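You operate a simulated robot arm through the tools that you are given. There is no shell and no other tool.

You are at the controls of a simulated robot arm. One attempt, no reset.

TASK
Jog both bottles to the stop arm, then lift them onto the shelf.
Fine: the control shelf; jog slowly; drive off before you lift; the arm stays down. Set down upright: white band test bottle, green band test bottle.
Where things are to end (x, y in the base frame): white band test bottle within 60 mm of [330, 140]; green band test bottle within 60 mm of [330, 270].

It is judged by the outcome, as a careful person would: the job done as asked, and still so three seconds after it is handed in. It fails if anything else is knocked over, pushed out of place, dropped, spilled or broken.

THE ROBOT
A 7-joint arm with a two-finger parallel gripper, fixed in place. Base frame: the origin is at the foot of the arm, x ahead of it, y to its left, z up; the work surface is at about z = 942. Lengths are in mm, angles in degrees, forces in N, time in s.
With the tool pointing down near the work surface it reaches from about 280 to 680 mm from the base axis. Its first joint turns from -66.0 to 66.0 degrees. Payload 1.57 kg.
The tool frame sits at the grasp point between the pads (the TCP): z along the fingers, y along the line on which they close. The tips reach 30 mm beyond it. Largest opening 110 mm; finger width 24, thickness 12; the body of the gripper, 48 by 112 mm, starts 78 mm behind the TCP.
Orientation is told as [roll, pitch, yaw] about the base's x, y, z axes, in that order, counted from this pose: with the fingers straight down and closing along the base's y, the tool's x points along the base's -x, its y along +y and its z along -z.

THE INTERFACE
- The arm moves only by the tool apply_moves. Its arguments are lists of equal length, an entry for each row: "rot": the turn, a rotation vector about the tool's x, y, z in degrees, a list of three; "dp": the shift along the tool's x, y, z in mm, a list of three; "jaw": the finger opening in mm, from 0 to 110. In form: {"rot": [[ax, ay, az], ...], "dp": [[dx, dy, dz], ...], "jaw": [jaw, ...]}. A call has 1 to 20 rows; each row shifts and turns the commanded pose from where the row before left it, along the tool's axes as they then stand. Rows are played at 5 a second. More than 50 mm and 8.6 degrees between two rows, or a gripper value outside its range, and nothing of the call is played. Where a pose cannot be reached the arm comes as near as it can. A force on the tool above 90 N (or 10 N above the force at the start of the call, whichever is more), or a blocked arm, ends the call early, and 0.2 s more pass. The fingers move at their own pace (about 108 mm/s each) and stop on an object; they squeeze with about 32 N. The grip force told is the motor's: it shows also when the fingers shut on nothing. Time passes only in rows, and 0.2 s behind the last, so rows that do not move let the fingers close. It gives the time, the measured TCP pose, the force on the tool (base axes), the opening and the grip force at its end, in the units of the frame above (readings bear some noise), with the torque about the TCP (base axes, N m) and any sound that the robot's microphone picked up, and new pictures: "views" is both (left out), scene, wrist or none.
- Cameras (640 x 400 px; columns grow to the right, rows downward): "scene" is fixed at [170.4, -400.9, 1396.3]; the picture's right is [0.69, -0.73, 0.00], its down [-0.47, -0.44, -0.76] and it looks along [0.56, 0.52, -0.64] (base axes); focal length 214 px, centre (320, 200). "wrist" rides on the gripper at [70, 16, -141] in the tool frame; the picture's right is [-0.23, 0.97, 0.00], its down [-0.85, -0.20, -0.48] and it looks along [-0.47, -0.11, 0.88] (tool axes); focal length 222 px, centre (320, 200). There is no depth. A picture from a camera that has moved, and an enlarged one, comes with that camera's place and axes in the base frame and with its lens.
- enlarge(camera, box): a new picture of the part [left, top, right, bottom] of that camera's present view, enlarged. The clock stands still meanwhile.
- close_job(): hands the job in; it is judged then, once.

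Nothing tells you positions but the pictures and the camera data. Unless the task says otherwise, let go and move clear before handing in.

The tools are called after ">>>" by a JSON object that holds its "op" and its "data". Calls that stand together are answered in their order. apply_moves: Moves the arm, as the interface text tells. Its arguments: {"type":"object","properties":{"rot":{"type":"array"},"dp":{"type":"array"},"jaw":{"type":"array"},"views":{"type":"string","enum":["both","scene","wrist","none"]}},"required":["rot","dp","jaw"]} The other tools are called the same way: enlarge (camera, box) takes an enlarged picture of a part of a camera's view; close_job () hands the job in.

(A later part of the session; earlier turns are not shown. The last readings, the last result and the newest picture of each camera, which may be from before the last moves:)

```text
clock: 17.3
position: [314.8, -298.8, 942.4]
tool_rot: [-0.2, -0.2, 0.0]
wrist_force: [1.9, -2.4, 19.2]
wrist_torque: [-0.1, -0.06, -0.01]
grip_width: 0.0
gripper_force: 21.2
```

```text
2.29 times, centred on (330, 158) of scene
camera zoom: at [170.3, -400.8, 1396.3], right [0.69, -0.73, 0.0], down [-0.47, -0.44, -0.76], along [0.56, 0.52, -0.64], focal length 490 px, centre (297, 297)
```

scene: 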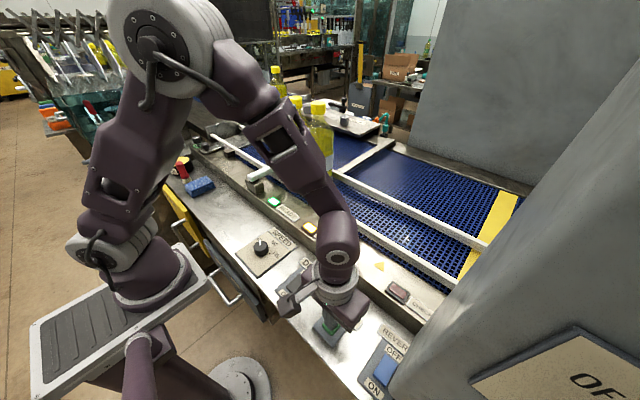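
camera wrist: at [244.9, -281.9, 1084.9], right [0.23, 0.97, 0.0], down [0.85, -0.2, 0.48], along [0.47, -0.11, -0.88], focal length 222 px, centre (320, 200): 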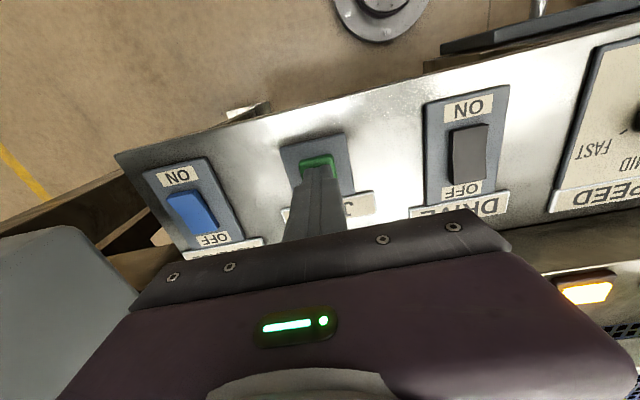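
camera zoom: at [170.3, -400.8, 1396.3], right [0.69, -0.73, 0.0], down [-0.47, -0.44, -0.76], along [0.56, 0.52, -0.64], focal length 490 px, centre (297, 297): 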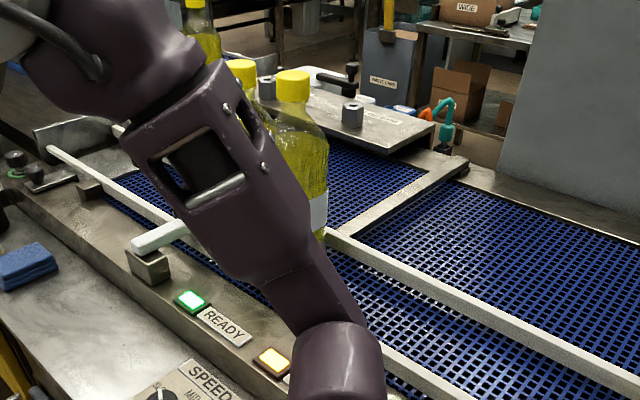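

White moved another 12 px and is close to touching green. One more short hold tells whether it has stopped.

>>> {"op": "apply_moves", "data": {"rot": [[0, 0, 0]], "dp": [[0, 0, 0]], "jaw": [0], "views": "scene"}}

>>> {"op": "enlarge", "data": {"camera": "scene", "box": [230, 70, 430, 245]}}

```text
clock: 17.7
position: [315.0, -298.7, 943.6]
tool_rot: [-0.1, -0.3, 0.0]
wrist_force: [0.8, -2.4, 19.9]
wrist_torque: [-0.07, 0.01, 0.0]
grip_width: 0.1
gripper_force: 21.1
```

scene: 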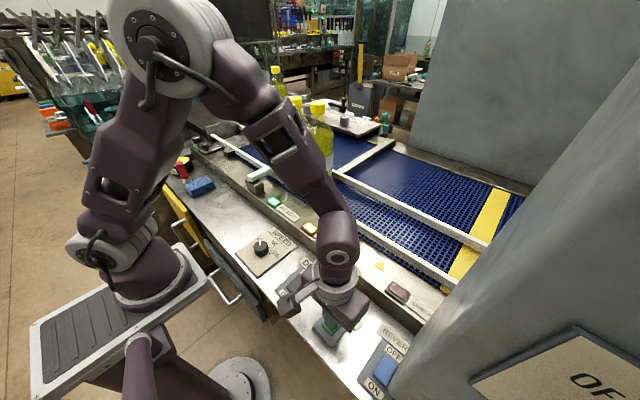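

```text
2.29 times, centred on (330, 158) of scene
camera zoom: at [170.3, -400.8, 1396.3], right [0.69, -0.73, 0.0], down [-0.47, -0.44, -0.76], along [0.56, 0.52, -0.64], focal length 490 px, centre (297, 297)
```

zoom: 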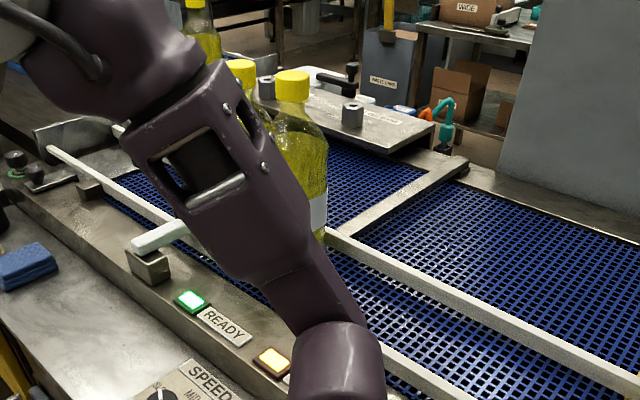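

White has stopped too, so both bottles are queued at the arm. I release JOG, lift off and move above the OFF end of DRIVE at (343,-178).

>>> {"op": "apply_moves", "data": {"rot": [[0, 0, 0], [0, 0, 0], [0, 0, 0], [0, 0, 0], [0, 0, 0], [0, 0, 0], [0, 0, 0]], "dp": [[0, 0, -20], [0, 0, -40], [-9, 40, 0], [-9, 40, 0], [-10, 40, 0], [0, 0, 20], [0, 0, 0]], "jaw": [0, 0, 0, 0, 0, 0, 0]}}

>>> {"op": "enlarge", "data": {"camera": "scene", "box": [190, 70, 390, 245]}}

>>> {"op": "enlarge", "data": {"camera": "wrist", "box": [220, 80, 460, 230]}}

```text
clock: 19.3
position: [341.5, -176.5, 981.1]
tool_rot: [-0.1, -0.1, -0.1]
wrist_force: [1.0, 0.5, -0.6]
wrist_torque: [-0.04, -0.02, -0.01]
grip_width: 0.0
gripper_force: 21.1
camera wrist: at [271.9, -159.5, 1123.7], right [0.23, 0.97, 0.0], down [0.85, -0.2, 0.48], along [0.47, -0.11, -0.88], focal length 222 px, centre (320, 200)
```

scene: 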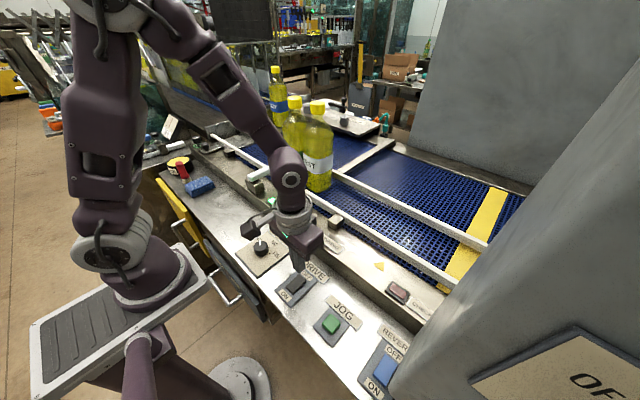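
wrist: 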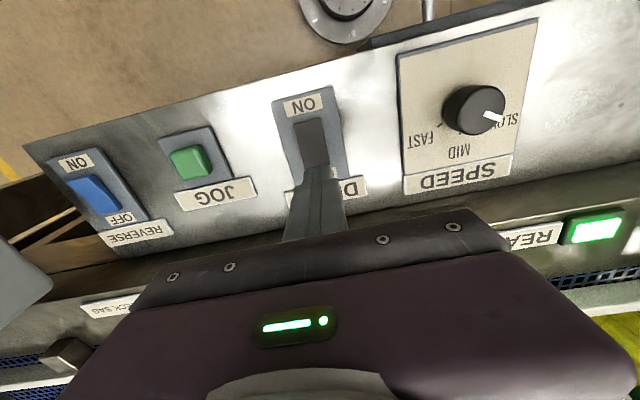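

```text
2.29 times, centred on (290, 158) of scene
camera zoom: at [170.4, -400.9, 1396.3], right [0.69, -0.73, 0.0], down [-0.47, -0.44, -0.76], along [0.56, 0.52, -0.64], focal length 490 px, centre (389, 297)
```

zoom: 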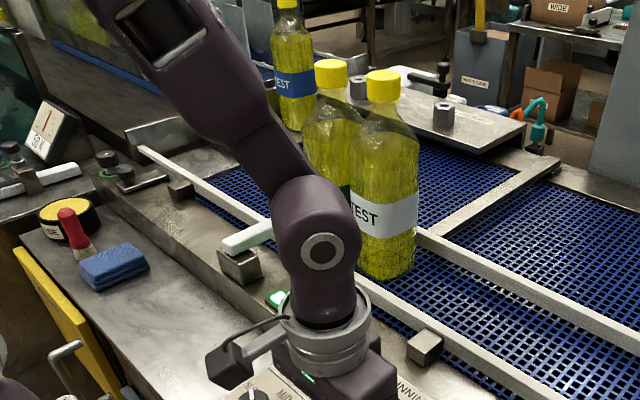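

```text
2.67 times, centred on (340, 155) of wrist
camera zoom: at [271.9, -159.5, 1123.7], right [0.23, 0.97, 0.0], down [0.85, -0.2, 0.48], along [0.47, -0.11, -0.88], focal length 592 px, centre (267, 320)
```

zoom: 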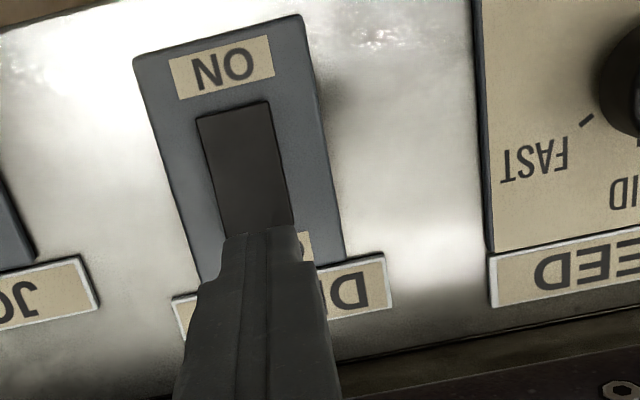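

Both bottles stand upright at the arm, READY is still lit. I press the OFF end in small steps.

>>> {"op": "apply_moves", "data": {"rot": [[0, 0, 0], [0, 0, 0], [0, 0, 0], [0, 0, 0], [0, 0, 0], [0, 0, 0], [0, 0, 0]], "dp": [[0, 0, 20], [0, 0, 9], [0, 0, 2], [0, 0, 2], [0, 0, 2], [0, 0, 1], [0, 0, 0]], "jaw": [0, 0, 0, 0, 0, 0, 0]}}

>>> {"op": "enlarge", "data": {"camera": "wrist", "box": [440, 140, 640, 280]}}

```text
clock: 20.9
position: [341.7, -178.4, 945.8]
tool_rot: [-0.1, -0.2, 0.0]
wrist_force: [1.3, -1.8, 1.4]
wrist_torque: [0.01, 0.0, -0.01]
grip_width: 0.0
gripper_force: 21.0
camera wrist: at [273.0, -161.5, 1087.7], right [0.23, 0.97, 0.0], down [0.85, -0.2, 0.48], along [0.47, -0.11, -0.88], focal length 222 px, centre (320, 200)
```

scene: 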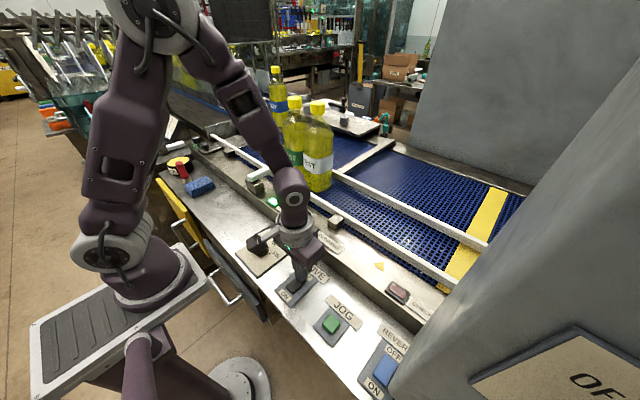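
wrist: 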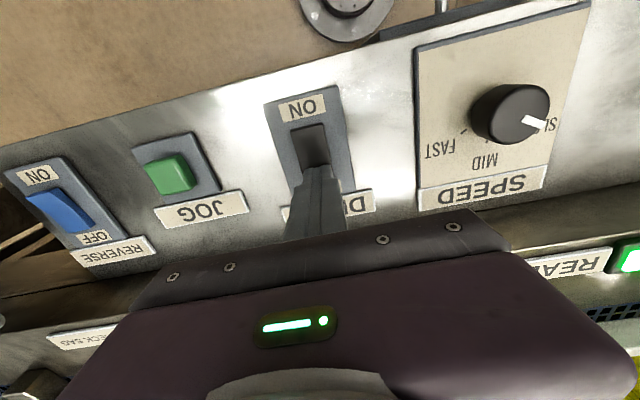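

```text
2.86 times, centred on (540, 210) of wrist
camera zoom: at [273.0, -161.5, 1087.7], right [0.23, 0.97, 0.0], down [0.85, -0.2, 0.48], along [0.47, -0.11, -0.88], focal length 635 px, centre (-309, 171)
```

zoom: 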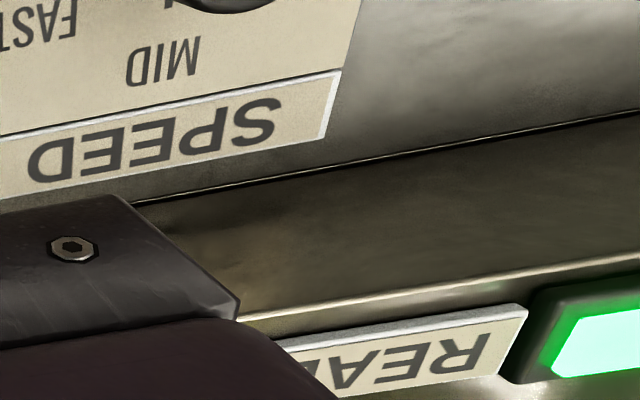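

READY is still lit and force is small, so the rocker has not flipped yet. I press a bit further.

>>> {"op": "apply_moves", "data": {"rot": [[0, 0, 0], [0, 0, 0], [0, 0, 0]], "dp": [[-1, 0, 2], [0, 0, 1.5], [0, 0, 1.5]], "jaw": [0, 0, 0]}}

>>> {"op": "enlarge", "data": {"camera": "scene", "box": [220, 170, 360, 320]}}

```text
clock: 21.6
position: [342.0, -178.8, 944.4]
tool_rot: [-0.2, -0.3, 0.0]
wrist_force: [-4.8, 8.0, 30.0]
wrist_torque: [0.21, 0.52, -0.02]
grip_width: 0.0
gripper_force: 20.9
stopped in row 3: the force on the tool passed its limit at 102 N (the readings are from after the stop); the commanded pose is now the measured one
camera wrist: at [273.1, -161.3, 1086.3], right [0.23, 0.97, 0.0], down [0.85, -0.2, 0.48], along [0.47, -0.11, -0.88], focal length 222 px, centre (320, 200)
```

scene: 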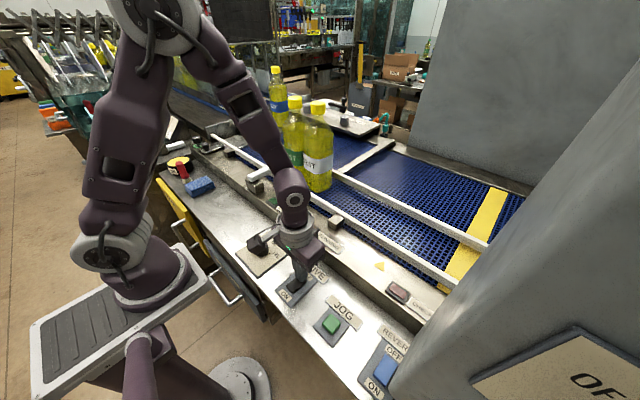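
wrist: 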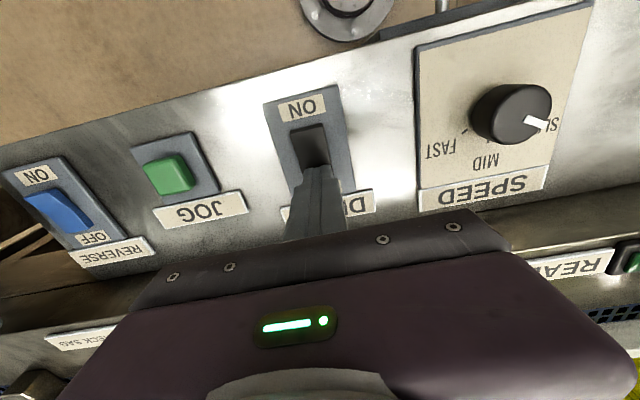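

```text
2.67 times, centred on (290, 245) of scene
camera zoom: at [170.0, -400.6, 1396.4], right [0.69, -0.73, 0.0], down [-0.47, -0.44, -0.76], along [0.56, 0.52, -0.64], focal length 572 px, centre (400, 80)
```

zoom: 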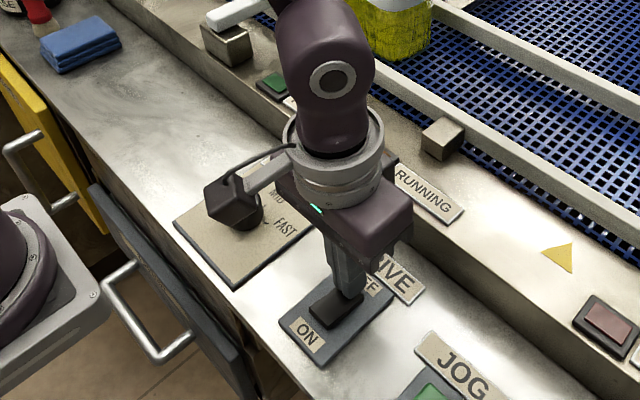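

READY has gone dark: the drive is off. I lift straight up to about z=1300 to plan the pickup with a clear view of the bottles.

>>> {"op": "apply_moves", "data": {"rot": [[0, 0, 0], [0, 0, 0], [0, 0, 0], [0, 0, 0], [0, 0, 0], [0, 0, 0], [0, 0, 0], [0, 0, 0], [0, 0, 0]], "dp": [[0, 0, -20], [0, 0, -48], [0, 0, -48], [0, 0, -48], [0, 0, -48], [0, 0, -48], [0, 0, -48], [0, 0, -40], [0, 0, 0]], "jaw": [0, 0, 0, 0, 0, 0, 0, 0, 0]}}

>>> {"op": "enlarge", "data": {"camera": "scene", "box": [190, 70, 390, 245]}}

>>> {"op": "enlarge", "data": {"camera": "wrist", "box": [240, 100, 640, 400]}}

```text
clock: 23.6
position: [340.5, -178.0, 1292.3]
tool_rot: [-0.1, -0.2, 0.0]
wrist_force: [-1.4, 0.2, 0.5]
wrist_torque: [-0.01, -0.04, 0.04]
grip_width: 0.0
gripper_force: 21.6
camera wrist: at [271.8, -161.1, 1434.6], right [0.23, 0.97, 0.0], down [0.85, -0.2, 0.48], along [0.47, -0.11, -0.88], focal length 222 px, centre (320, 200)
```

scene: 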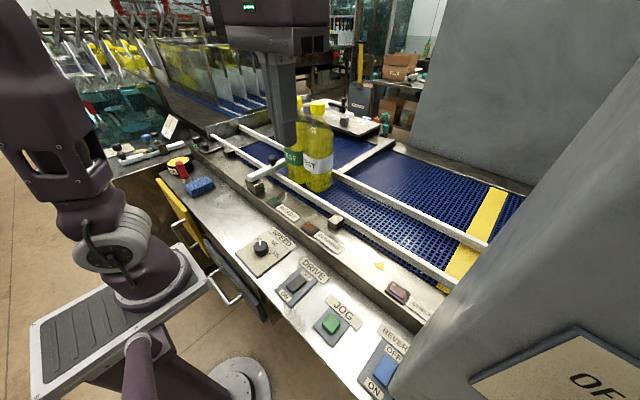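
wrist: 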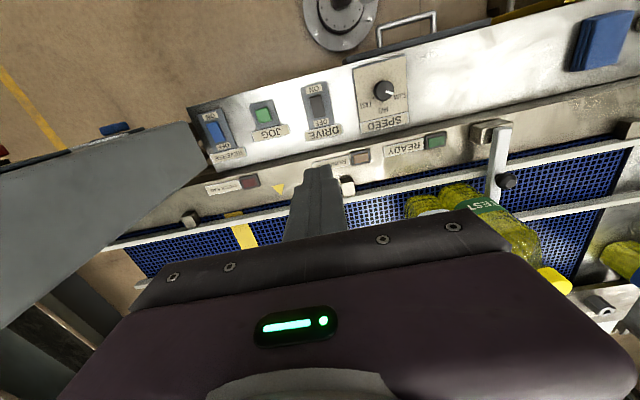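

```text
2.29 times, centred on (290, 158) of scene
camera zoom: at [170.4, -400.9, 1396.3], right [0.69, -0.73, 0.0], down [-0.47, -0.44, -0.76], along [0.56, 0.52, -0.64], focal length 490 px, centre (389, 297)
```

zoom: 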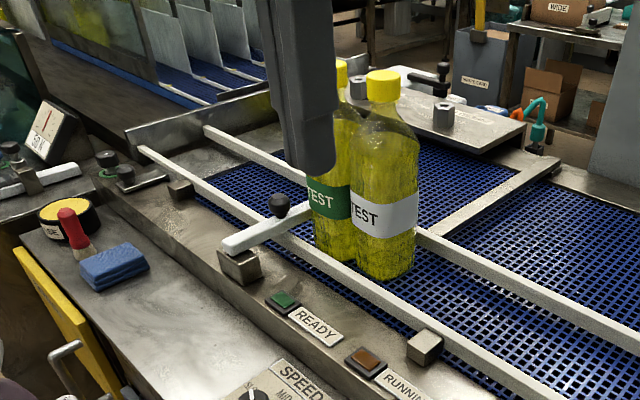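

```text
1.33 times, centred on (440, 250) of wrist
camera zoom: at [271.8, -161.1, 1434.6], right [0.23, 0.97, 0.0], down [0.85, -0.2, 0.48], along [0.47, -0.11, -0.88], focal length 296 px, centre (160, 133)
```

zoom: 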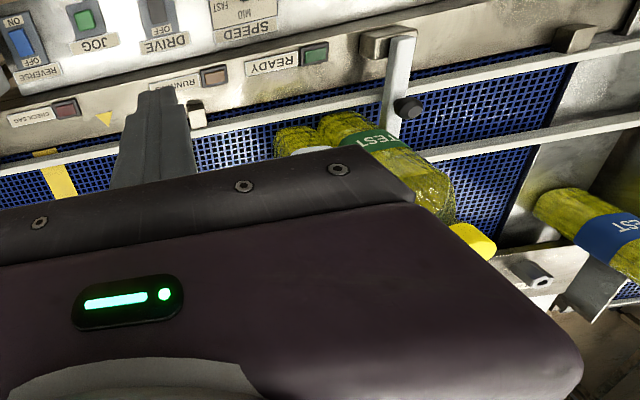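

Both bottles stand side by side at the stop arm with caps near z≈1210; green about (602,100), white about (600,20). I move up and toward them with the jaw opening, to see them in the wrist view.

>>> {"op": "apply_moves", "data": {"rot": [[0, 0, 0], [0, 0, 0], [0, 0, 0], [0, 0, 0], [0, 0, 0], [0, 0, 0], [0, 0, 0], [0, 0, 0]], "dp": [[-20, 34, -7], [-20, 34, -7], [-20, 34, -7], [-20, 34, -7], [-20, 34, -7], [-20, 34, -7], [-20, 34, -7], [0, 0, 0]], "jaw": [0, 20, 40, 60, 70, 70, 70, 70]}}

>>> {"op": "enlarge", "data": {"camera": "wrist", "box": [200, 80, 480, 260]}}

>>> {"op": "enlarge", "data": {"camera": "scene", "box": [190, 70, 390, 245]}}

```text
clock: 25.4
position: [438.2, 24.8, 1329.4]
tool_rot: [-0.2, -0.3, 0.0]
wrist_force: [-0.4, -0.3, -0.2]
wrist_torque: [0.01, -0.02, 0.02]
grip_width: 70.0
gripper_force: 0.0
out of reach, approached as far as the arm can: row 6, 7
camera wrist: at [367.4, 41.9, 1471.8], right [0.23, 0.97, 0.0], down [0.85, -0.2, 0.49], along [0.47, -0.11, -0.87], focal length 222 px, centre (320, 200)
```

scene: 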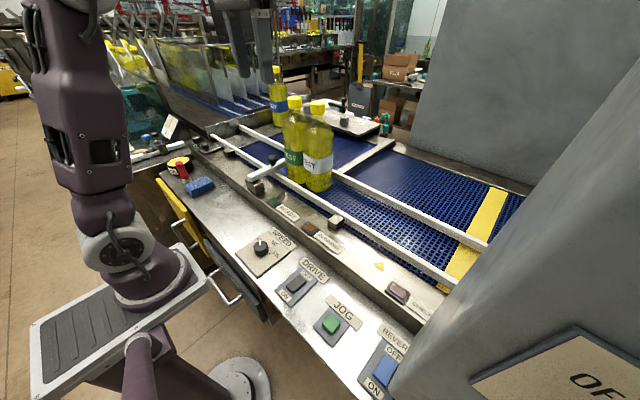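
wrist: 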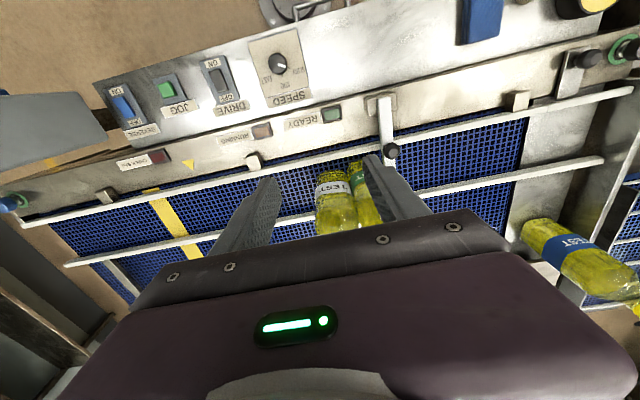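

```text
2.22 times, centred on (340, 170) of wrist
camera zoom: at [367.4, 41.9, 1471.8], right [0.23, 0.97, 0.0], down [0.85, -0.2, 0.49], along [0.47, -0.11, -0.87], focal length 494 px, centre (276, 267)
```

zoom: 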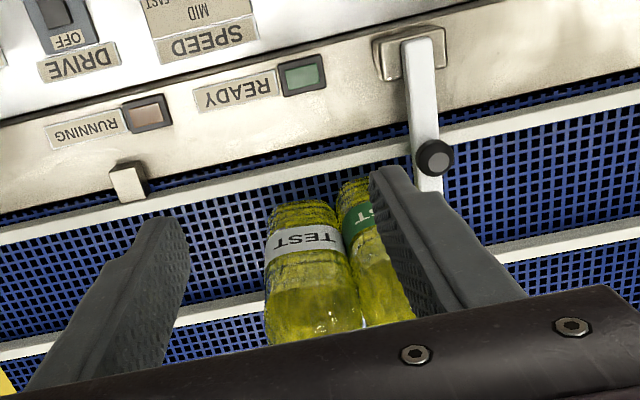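

```text
2.29 times, centred on (290, 158) of scene
camera zoom: at [170.4, -400.9, 1396.3], right [0.69, -0.73, 0.0], down [-0.47, -0.44, -0.76], along [0.56, 0.52, -0.64], focal length 490 px, centre (389, 297)
```

zoom: 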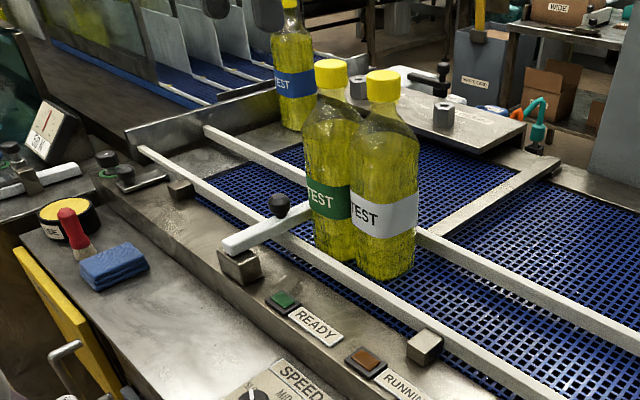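

At (438,25,1329) the arm is at its upward reach with the tool vertical, so the caps at x≈600, z≈1210 need a tilted tool. I tilt the tool about 30° forward (fingers pointing ahead and down) in free space and look again.

>>> {"op": "apply_moves", "data": {"rot": [[0, -7.5, 0], [0, -7.5, 0], [0, -7.5, 0], [0, -7.5, 0], [0, 0, 0]], "dp": [[0, 0, 0], [0, 0, 0], [0, 0, 0], [0, 0, 0], [0, 0, 0]], "jaw": [70, 70, 70, 70, 70]}}

```text
clock: 26.6
position: [437.9, 26.0, 1330.2]
tool_rot: [-0.2, -30.4, 0.1]
wrist_force: [-0.5, 0.0, -0.5]
wrist_torque: [-0.02, 0.01, -0.03]
grip_width: 70.2
gripper_force: 0.1
camera wrist: at [306.1, 43.3, 1417.4], right [0.2, 0.97, 0.11], down [0.5, -0.2, 0.85], along [0.85, -0.11, -0.52], focal length 222 px, centre (320, 200)
```

scene: 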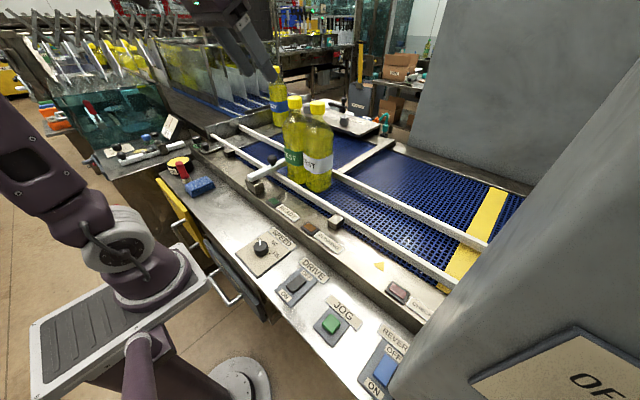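
wrist: 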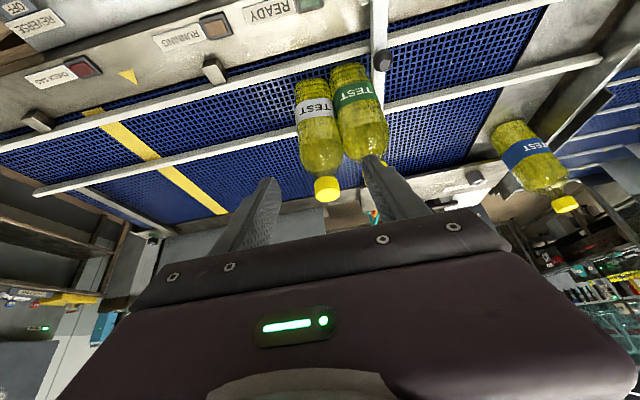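

Now both bottles show in the wrist view. I enlarge the pictures to fix the cap positions.

>>> {"op": "enlarge", "data": {"camera": "wrist", "box": [270, 50, 430, 220]}}

>>> {"op": "enlarge", "data": {"camera": "scene", "box": [250, 80, 370, 210]}}

```text
2.35 times, centred on (350, 135) of wrist
camera zoom: at [306.1, 43.3, 1417.4], right [0.2, 0.97, 0.11], down [0.5, -0.2, 0.85], along [0.85, -0.11, -0.52], focal length 523 px, centre (249, 353)
```

zoom: 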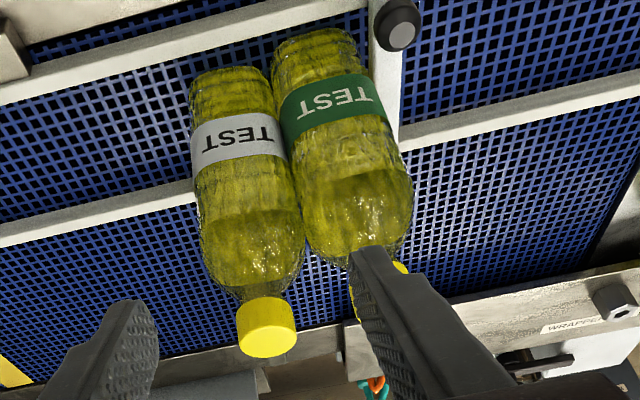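

```text
3.08 times, centred on (310, 145) of scene
camera zoom: at [170.4, -400.9, 1396.3], right [0.69, -0.73, 0.0], down [-0.47, -0.44, -0.76], along [0.56, 0.52, -0.64], focal length 660 px, centre (351, 369)
```

zoom: 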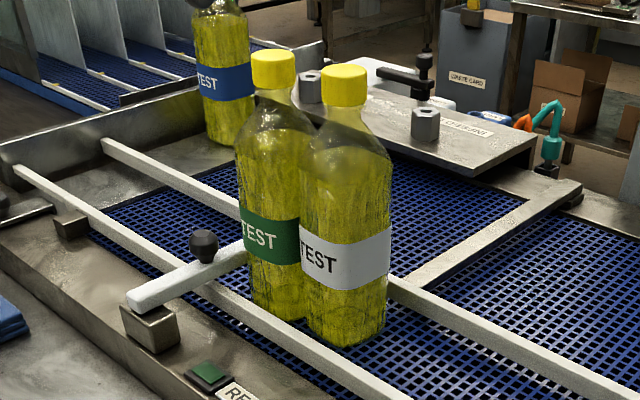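

I fix the caps at about white (610,17,1212) and green (597,97,1212), rails low at about z≈965. I go to a pre-grasp pose behind and above the green cap, tilted 30°, with the tips still above the caps, testing reach.

>>> {"op": "apply_moves", "data": {"rot": [[0, 0, 0], [0, 0, 0], [0, 0, 0], [0, 0, 0], [0, 0, 0]], "dp": [[-19, 17.8, 23.9], [-19, 17.8, 23.9], [-19, 17.8, 23.9], [-19, 17.8, 23.9], [0, 0, 0]], "jaw": [66, 66, 66, 66, 66]}}

>>> {"op": "enlarge", "data": {"camera": "wrist", "box": [220, 70, 420, 220]}}

>>> {"op": "enlarge", "data": {"camera": "scene", "box": [230, 40, 370, 190]}}

```text
clock: 27.8
position: [550.8, 98.7, 1287.5]
tool_rot: [-0.2, -30.3, 0.0]
wrist_force: [0.4, -0.5, 0.5]
wrist_torque: [-0.03, 0.0, -0.01]
grip_width: 65.8
gripper_force: 0.1
camera wrist: at [419.8, 114.7, 1373.9], right [0.2, 0.97, 0.11], down [0.5, -0.2, 0.84], along [0.84, -0.11, -0.52], focal length 222 px, centre (320, 200)
```

scene: 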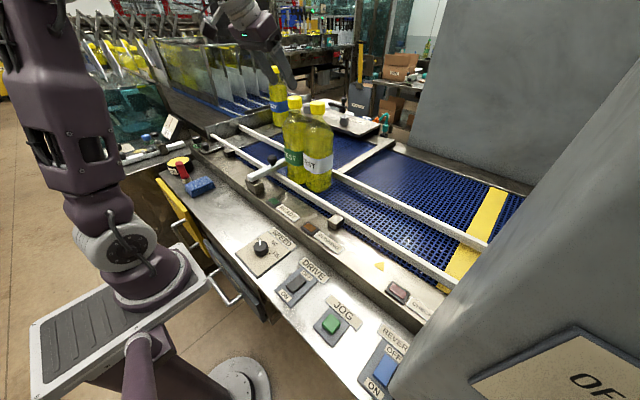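
wrist: 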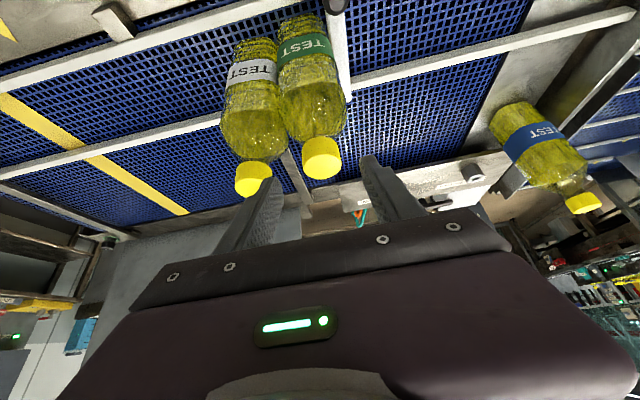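

```text
2.67 times, centred on (320, 145) of wrist
camera zoom: at [419.8, 114.7, 1373.9], right [0.2, 0.97, 0.11], down [0.5, -0.2, 0.84], along [0.84, -0.11, -0.52], focal length 592 px, centre (320, 347)
```

zoom: 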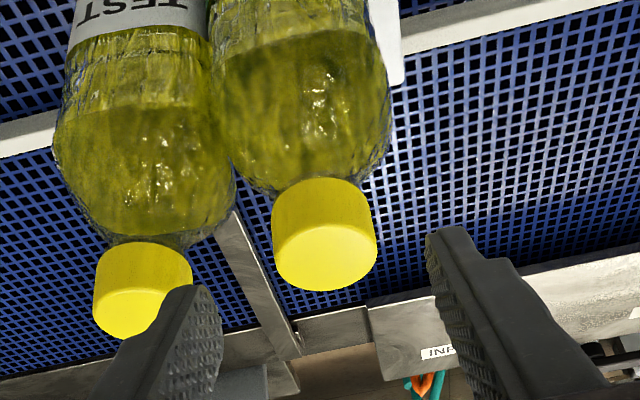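

```text
2.67 times, centred on (300, 115) of scene
camera zoom: at [170.5, -400.9, 1396.3], right [0.69, -0.73, 0.0], down [-0.47, -0.44, -0.76], along [0.56, 0.52, -0.64], focal length 572 px, centre (373, 427)
```

zoom: 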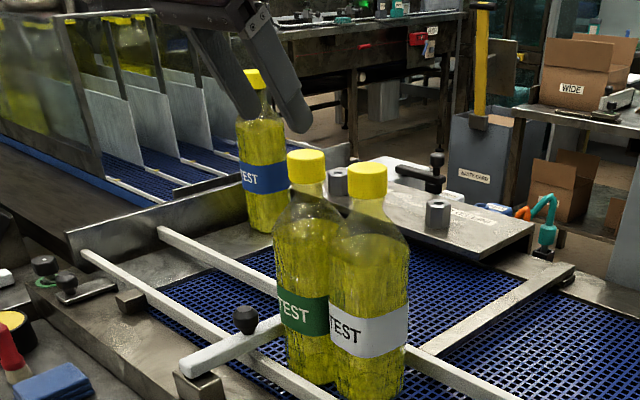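

Reach is fine here, and the green cap top is at about (600,99,1223), centred between the fingers. I advance about 91 mm along the tool axis so the pads straddle the cap.

>>> {"op": "apply_moves", "data": {"rot": [[0, 0, 0], [0, 0, 0], [0, 0, 0], [0, 0, 0], [0, 0, 0]], "dp": [[-1, 0, 25], [-1, 0, 25], [-0.5, 0, 25], [0, 0, 16], [0, 0, 0]], "jaw": [66, 66, 66, 66, 66]}}

>>> {"op": "enlarge", "data": {"camera": "wrist", "box": [200, 100, 440, 260]}}

>>> {"op": "enlarge", "data": {"camera": "scene", "box": [240, 60, 380, 210]}}

```text
clock: 29.0
position: [598.1, 96.5, 1208.6]
tool_rot: [-0.3, -30.3, 0.1]
wrist_force: [-1.2, -0.4, 0.8]
wrist_torque: [0.0, -0.03, -0.02]
grip_width: 66.0
gripper_force: 0.1
camera wrist: at [468.0, 114.1, 1295.8], right [0.2, 0.97, 0.11], down [0.5, -0.2, 0.84], along [0.84, -0.11, -0.52], focal length 222 px, centre (320, 200)
```

scene: 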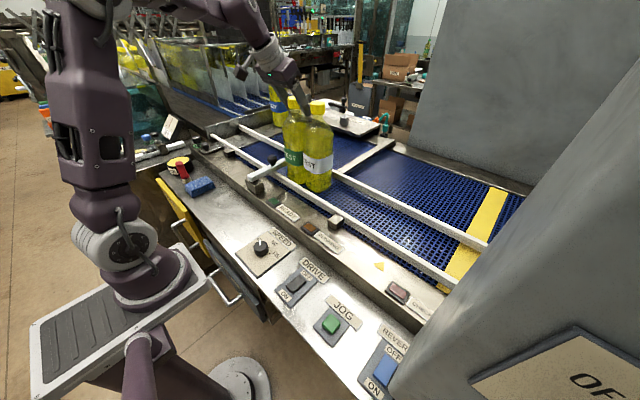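
wrist: 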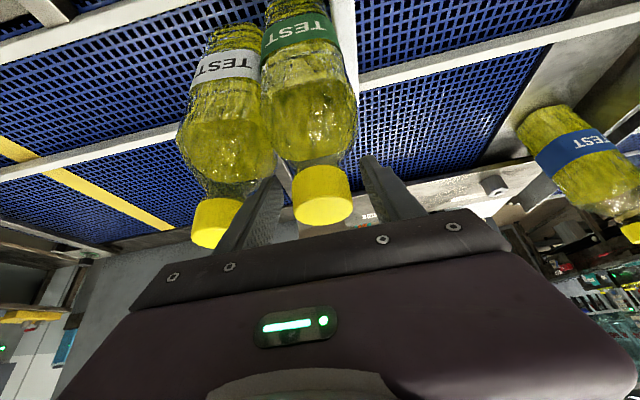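

```text
2.50 times, centred on (320, 180) of wrist
camera zoom: at [468.0, 114.1, 1295.8], right [0.2, 0.97, 0.11], down [0.5, -0.2, 0.84], along [0.84, -0.11, -0.52], focal length 555 px, centre (320, 250)
```

zoom: 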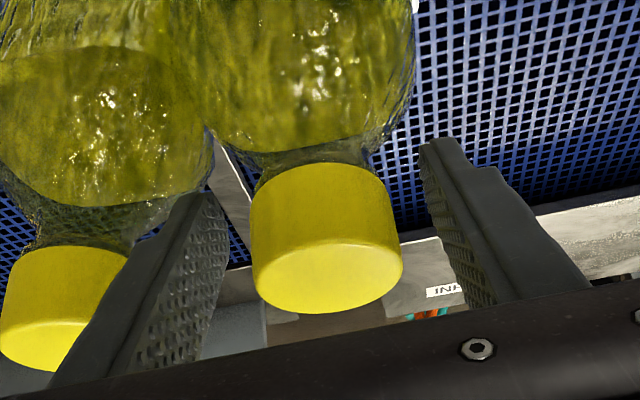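

```text
2.67 times, centred on (310, 135) of scene
camera zoom: at [170.4, -400.9, 1396.3], right [0.69, -0.73, 0.0], down [-0.47, -0.44, -0.76], along [0.56, 0.52, -0.64], focal length 572 px, centre (347, 373)
```

zoom: 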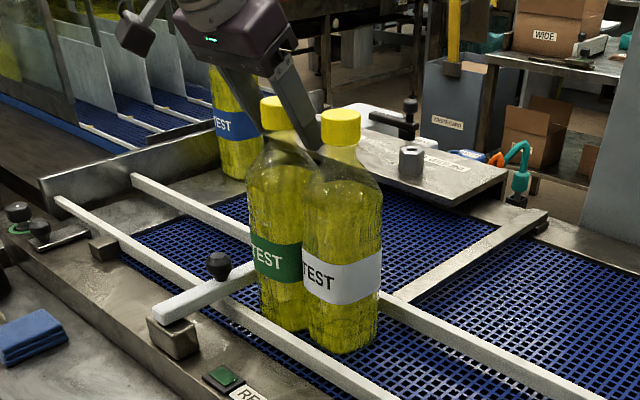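

The pads straddle the green cap nicely. I shift 2 mm to centre and close on it.

>>> {"op": "apply_moves", "data": {"rot": [[0, 0, 0], [0, 0, 0], [0, 0, 0], [0, 0, 0]], "dp": [[0, 2, 0], [0, 0, 0], [0, 0, 0], [0, 0, 0]], "jaw": [60, 48, 20, 20]}}

>>> {"op": "enlarge", "data": {"camera": "wrist", "box": [200, 100, 440, 260]}}

```text
clock: 30.0
position: [598.8, 97.2, 1208.0]
tool_rot: [-0.2, -30.4, 0.1]
wrist_force: [0.8, -3.1, 0.5]
wrist_torque: [-0.24, -0.07, -0.07]
grip_width: 39.7
gripper_force: 31.8
camera wrist: at [467.4, 115.8, 1296.1], right [0.2, 0.97, 0.11], down [0.5, -0.2, 0.84], along [0.85, -0.11, -0.52], focal length 222 px, centre (320, 200)
```

scene: 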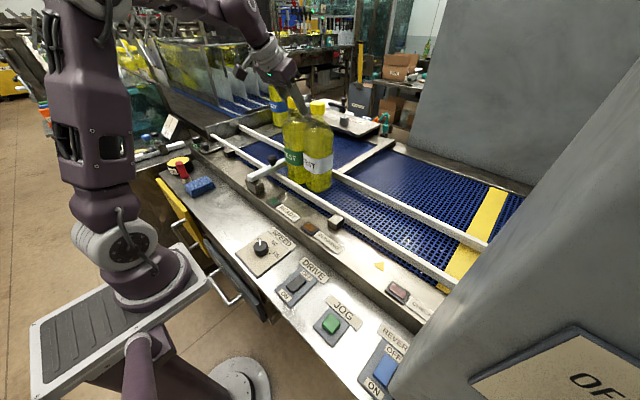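
wrist: 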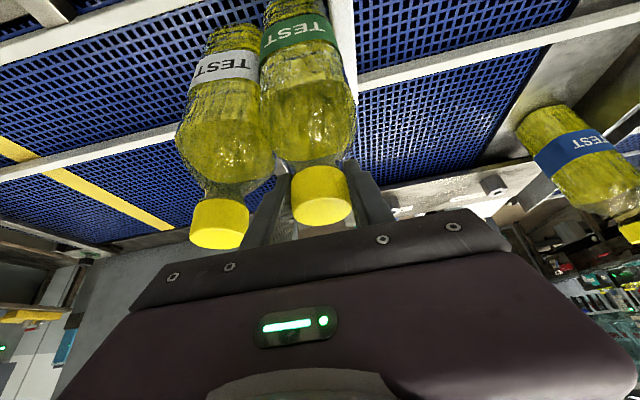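

```text
2.50 times, centred on (320, 180) of wrist
camera zoom: at [467.4, 115.8, 1296.1], right [0.2, 0.97, 0.11], down [0.5, -0.2, 0.84], along [0.85, -0.11, -0.52], focal length 555 px, centre (320, 250)
```

zoom: 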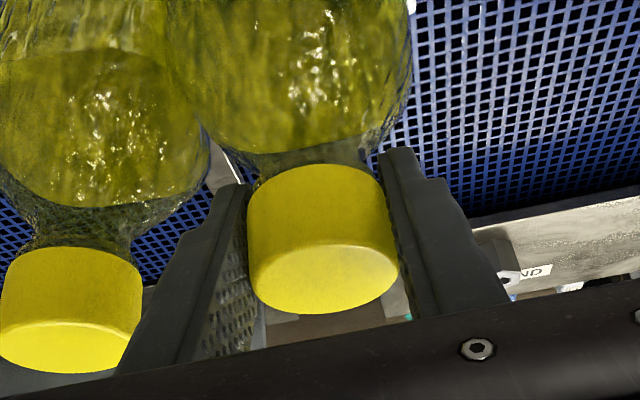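

The grip holds the cap at 39.7 mm with 32 N. I lift straight up 20 mm slowly and check the weight.

>>> {"op": "apply_moves", "data": {"rot": [[0, 0, 0], [0, 0, 0], [0, 0, 0], [0, 0, 0], [0, 0, 0]], "dp": [[-2.5, 0, -4.3], [-2.5, 0, -4.3], [-2.5, 0, -4.3], [-2.5, 0, -4.3], [0, 0, 0]], "jaw": [20, 20, 20, 20, 20]}}

>>> {"op": "enlarge", "data": {"camera": "scene", "box": [240, 60, 380, 210]}}

```text
clock: 31.2
position: [597.9, 98.0, 1228.0]
tool_rot: [-0.2, -30.3, 0.2]
wrist_force: [-1.1, -2.0, -9.1]
wrist_torque: [-0.43, 0.09, 0.0]
grip_width: 39.5
gripper_force: 32.0
camera wrist: at [467.5, 116.2, 1315.6], right [0.2, 0.97, 0.11], down [0.5, -0.2, 0.84], along [0.84, -0.11, -0.52], focal length 222 px, centre (320, 200)
```

scene: 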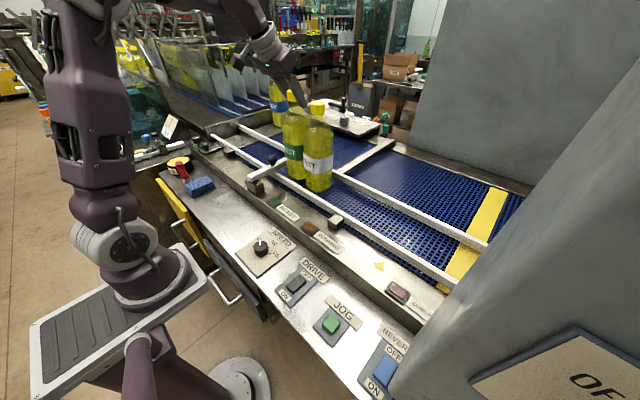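
wrist: 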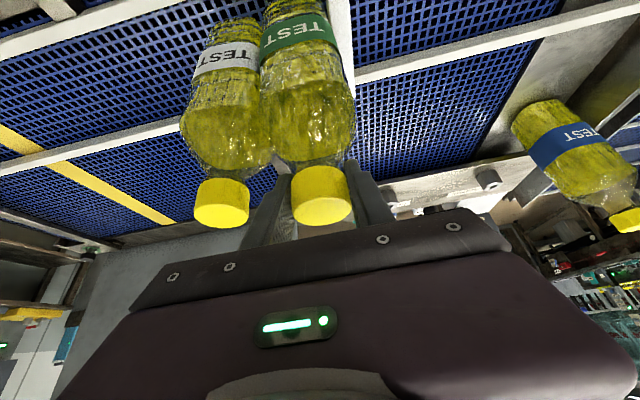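

```text
2.67 times, centred on (310, 135) of scene
camera zoom: at [170.6, -401.0, 1396.2], right [0.69, -0.73, 0.0], down [-0.47, -0.44, -0.76], along [0.56, 0.52, -0.65], focal length 572 px, centre (347, 373)
```

zoom: 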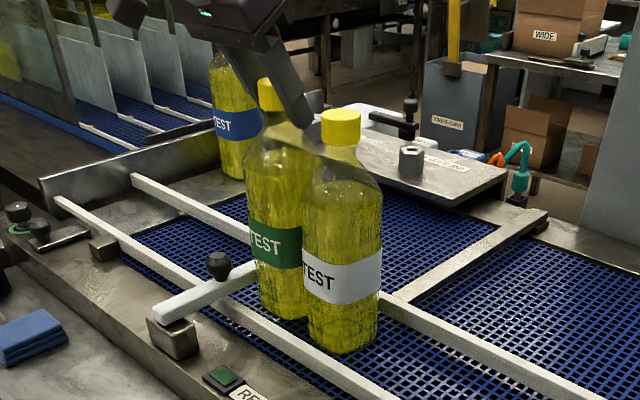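

The bottle is lifted clear of the belt (about 9 N, firmly held) and white stands still. I lift another 60 mm straight up.

>>> {"op": "apply_moves", "data": {"rot": [[0, 0, 0], [0, 0, 0], [0, 0, 0], [0, 0, 0], [0, 0, 0], [0, 0, 0], [0, 0, 0], [0, 0, 0]], "dp": [[-4.3, 0, -7.35], [-4.3, 0, -7.35], [-4.3, 0, -7.35], [-4.3, 0, -7.35], [-4.3, 0, -7.35], [-4.3, 0, -7.35], [-4.3, 0, -7.35], [0, 0, 0]], "jaw": [20, 20, 20, 20, 20, 20, 20, 20]}}

>>> {"op": "enlarge", "data": {"camera": "scene", "box": [220, 50, 380, 210]}}

```text
clock: 33.0
position: [598.8, 99.9, 1286.2]
tool_rot: [-0.2, -30.1, 0.1]
wrist_force: [-0.1, 0.0, -8.6]
wrist_torque: [0.04, 0.01, -0.02]
grip_width: 39.6
gripper_force: 32.4
camera wrist: at [468.2, 116.5, 1373.9], right [0.2, 0.97, 0.11], down [0.5, -0.2, 0.84], along [0.84, -0.11, -0.52], focal length 222 px, centre (320, 200)
```

scene: 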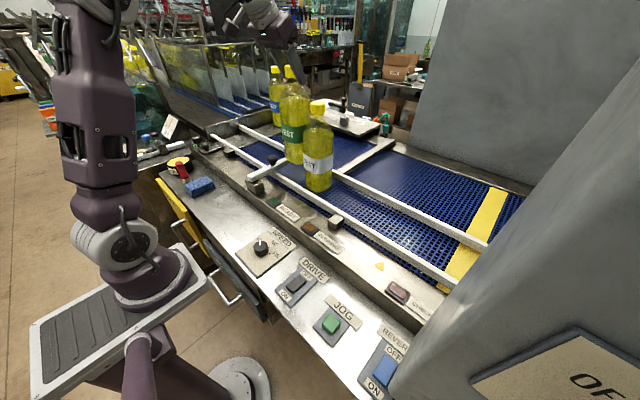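
wrist: 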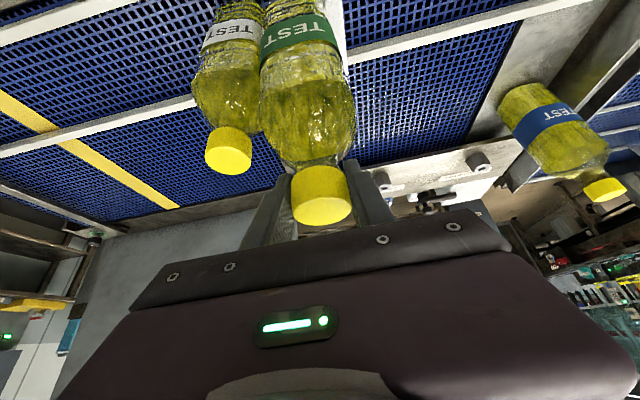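

```text
2.50 times, centred on (300, 130) of scene
camera zoom: at [170.6, -400.9, 1396.2], right [0.69, -0.73, 0.0], down [-0.47, -0.44, -0.76], along [0.56, 0.52, -0.65], focal length 536 px, centre (370, 375)
```

zoom: 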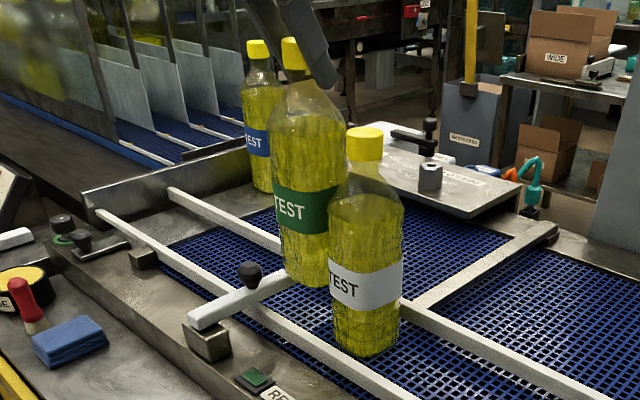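

Green hangs plumb, about 78 mm up, and white stands undisturbed. The stop arm's knob (about (528,153), top near z≈1052) lies close to the way out, so I raise further while easing slightly back.

>>> {"op": "apply_moves", "data": {"rot": [[0, 0, 0], [0, 0, 0], [0, 0, 0], [0, 0, 0], [0, 0, 0], [0, 0, 0]], "dp": [[-1.87, -0.4, -8.17], [-1.87, -0.4, -8.17], [-1.87, -0.4, -8.17], [-1.87, -0.4, -8.17], [-1.87, -0.4, -8.17], [0, 0, 0]], "jaw": [20, 20, 20, 20, 20, 20]}}

>>> {"op": "enlarge", "data": {"camera": "scene", "box": [220, 50, 380, 210]}}

```text
clock: 34.4
position: [585.7, 98.7, 1326.9]
tool_rot: [-0.2, -30.2, 0.1]
wrist_force: [0.0, 1.4, -7.3]
wrist_torque: [0.43, 0.01, 0.03]
grip_width: 39.7
gripper_force: 32.6
camera wrist: at [455.1, 115.0, 1414.6], right [0.2, 0.97, 0.11], down [0.5, -0.2, 0.84], along [0.84, -0.11, -0.52], focal length 222 px, centre (320, 200)
```

scene: 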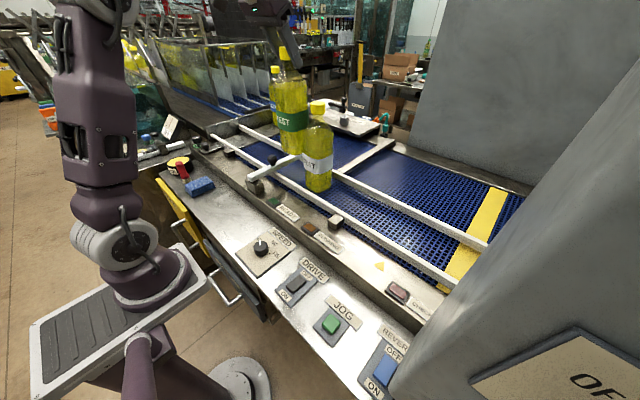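
wrist: 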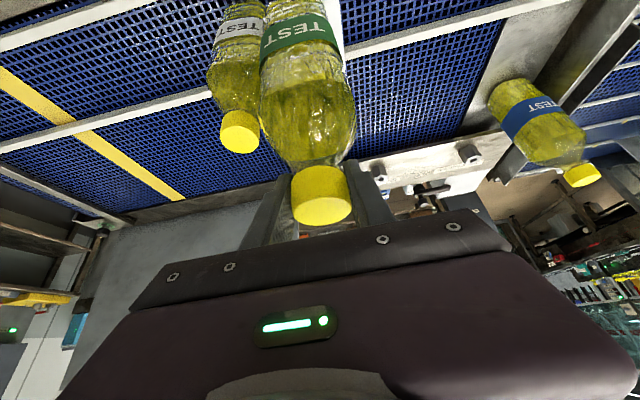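

```text
2.50 times, centred on (300, 130) of scene
camera zoom: at [170.6, -400.9, 1396.3], right [0.69, -0.73, 0.0], down [-0.47, -0.44, -0.76], along [0.56, 0.52, -0.65], focal length 536 px, centre (370, 375)
```

zoom: 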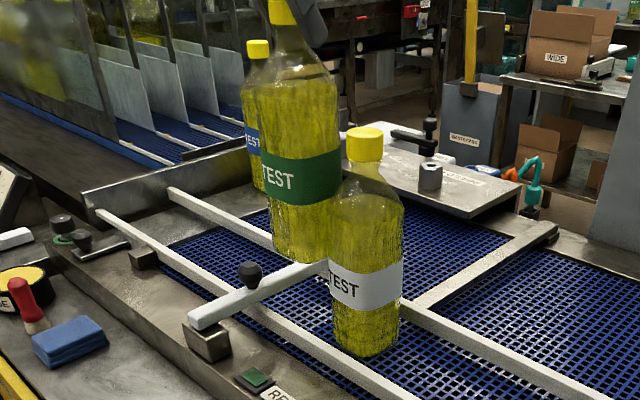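

A slight side torque suggests green brushed white when I shifted by 2 mm; white has not moved. I shift back +2.5 mm in y and then draw the bottle straight back over the rail at this height.

>>> {"op": "apply_moves", "data": {"rot": [[0, 0, 0], [0, 0, 0], [0, 0, 0], [0, 0, 0], [0, 0, 0], [0, 0, 0], [0, 0, 0], [0, 0, 0], [0, 0, 0]], "dp": [[-1, 2.5, -1.7], [6.9, 0, -4], [12.1, 0, -7], [15.5, 0, -9], [15.5, 0, -9], [15.5, 0, -9], [15.5, 0, -9], [8.6, 0, -5], [0, 0, 0]], "jaw": [20, 20, 20, 20, 20, 20, 20, 20, 20]}}

>>> {"op": "enlarge", "data": {"camera": "scene", "box": [180, 50, 380, 230]}}

```text
clock: 36.4
position: [483.3, 98.2, 1329.2]
tool_rot: [-0.2, -30.3, 0.1]
wrist_force: [-0.5, 0.0, -7.8]
wrist_torque: [0.0, 0.02, -0.02]
grip_width: 39.8
gripper_force: 32.8
camera wrist: at [352.8, 116.5, 1416.2], right [0.2, 0.97, 0.11], down [0.5, -0.2, 0.84], along [0.84, -0.11, -0.52], focal length 222 px, centre (320, 200)
```

scene: 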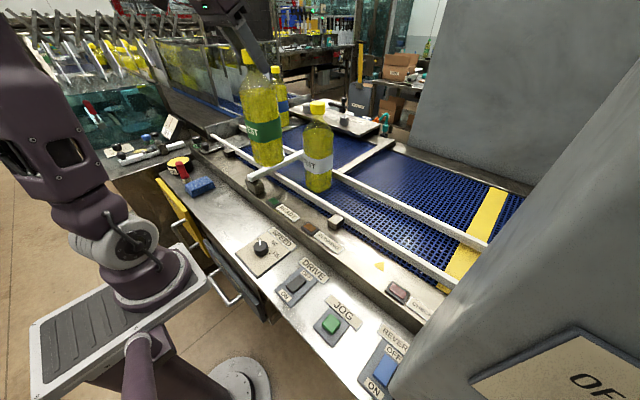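
wrist: 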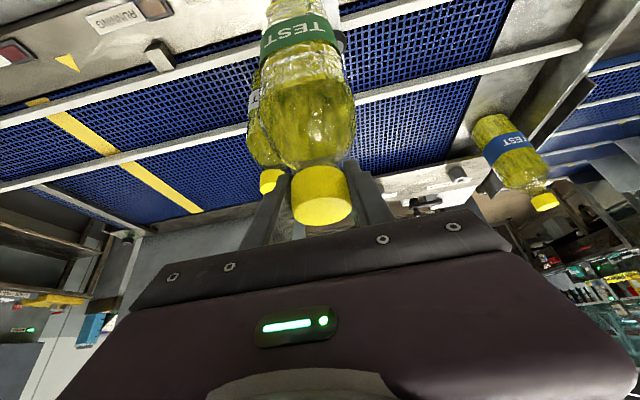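

```text
2.22 times, centred on (280, 140) of scene
camera zoom: at [170.6, -400.9, 1396.3], right [0.69, -0.73, 0.0], down [-0.47, -0.44, -0.76], along [0.56, 0.52, -0.65], focal length 477 px, centre (409, 333)
```

zoom: 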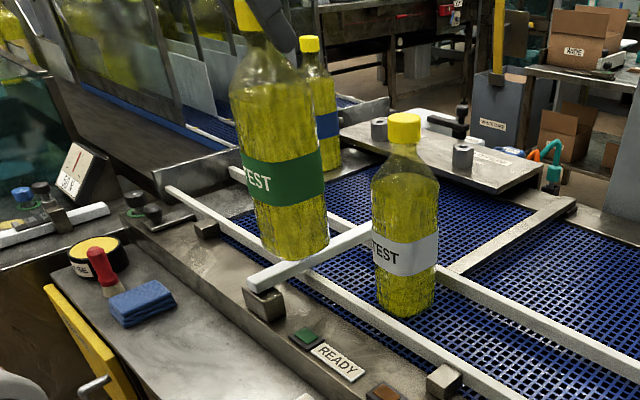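

Green is clear of the rail and white is undisturbed; the sponge on the shelf begins at about y≈340, so the spot at (330,267) is free. I carry green smoothly to above (330,265) at this height.

>>> {"op": "apply_moves", "data": {"rot": [[0, 0, 0], [0, 0, 0], [0, 0, 0], [0, 0, 0], [0, 0, 0], [0, 0, 0], [0, 0, 0], [0, 0, 0], [0, 0, 0], [0, 0, 0], [0, 0, 0]], "dp": [[5.3, 6.7, -3.1], [10.6, 13.4, -6.2], [14.5, 18.4, -8.5], [17.2, 21.7, -10], [18.5, 23.4, -10.8], [18.5, 23.4, -10.8], [17.2, 21.7, -10], [14.5, 18.4, -8.5], [10.6, 13.4, -6.2], [5.3, 6.7, -3.1], [0, 0, 0]], "jaw": [20, 20, 20, 20, 20, 20, 20, 20, 20, 20, 20]}}

>>> {"op": "enlarge", "data": {"camera": "scene", "box": [140, 50, 340, 260]}}

```text
clock: 38.8
position: [330.0, 266.5, 1328.8]
tool_rot: [-0.1, -30.2, 0.1]
wrist_force: [-0.5, -0.6, -8.0]
wrist_torque: [0.0, 0.0, 0.02]
grip_width: 39.8
gripper_force: 31.9
camera wrist: at [198.4, 284.0, 1416.7], right [0.2, 0.97, 0.11], down [0.5, -0.2, 0.84], along [0.84, -0.11, -0.52], focal length 222 px, centre (320, 200)
```

scene: 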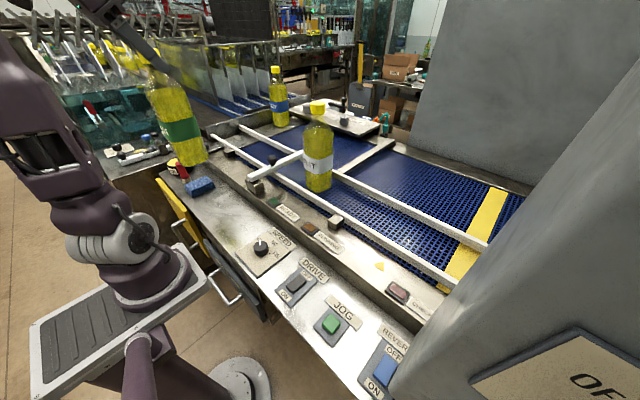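
wrist: 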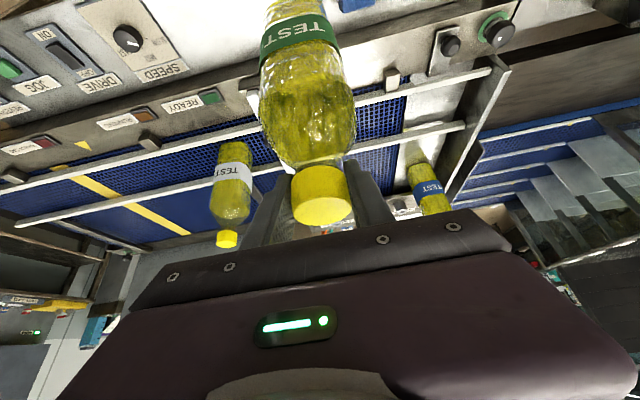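

```text
1.90 times, centred on (240, 155) of scene
camera zoom: at [170.5, -400.9, 1396.3], right [0.69, -0.73, 0.0], down [-0.47, -0.44, -0.76], along [0.56, 0.52, -0.65], focal length 408 px, centre (472, 286)
```

zoom: 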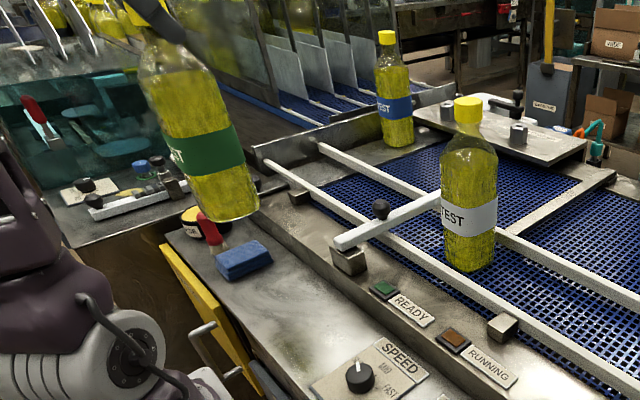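

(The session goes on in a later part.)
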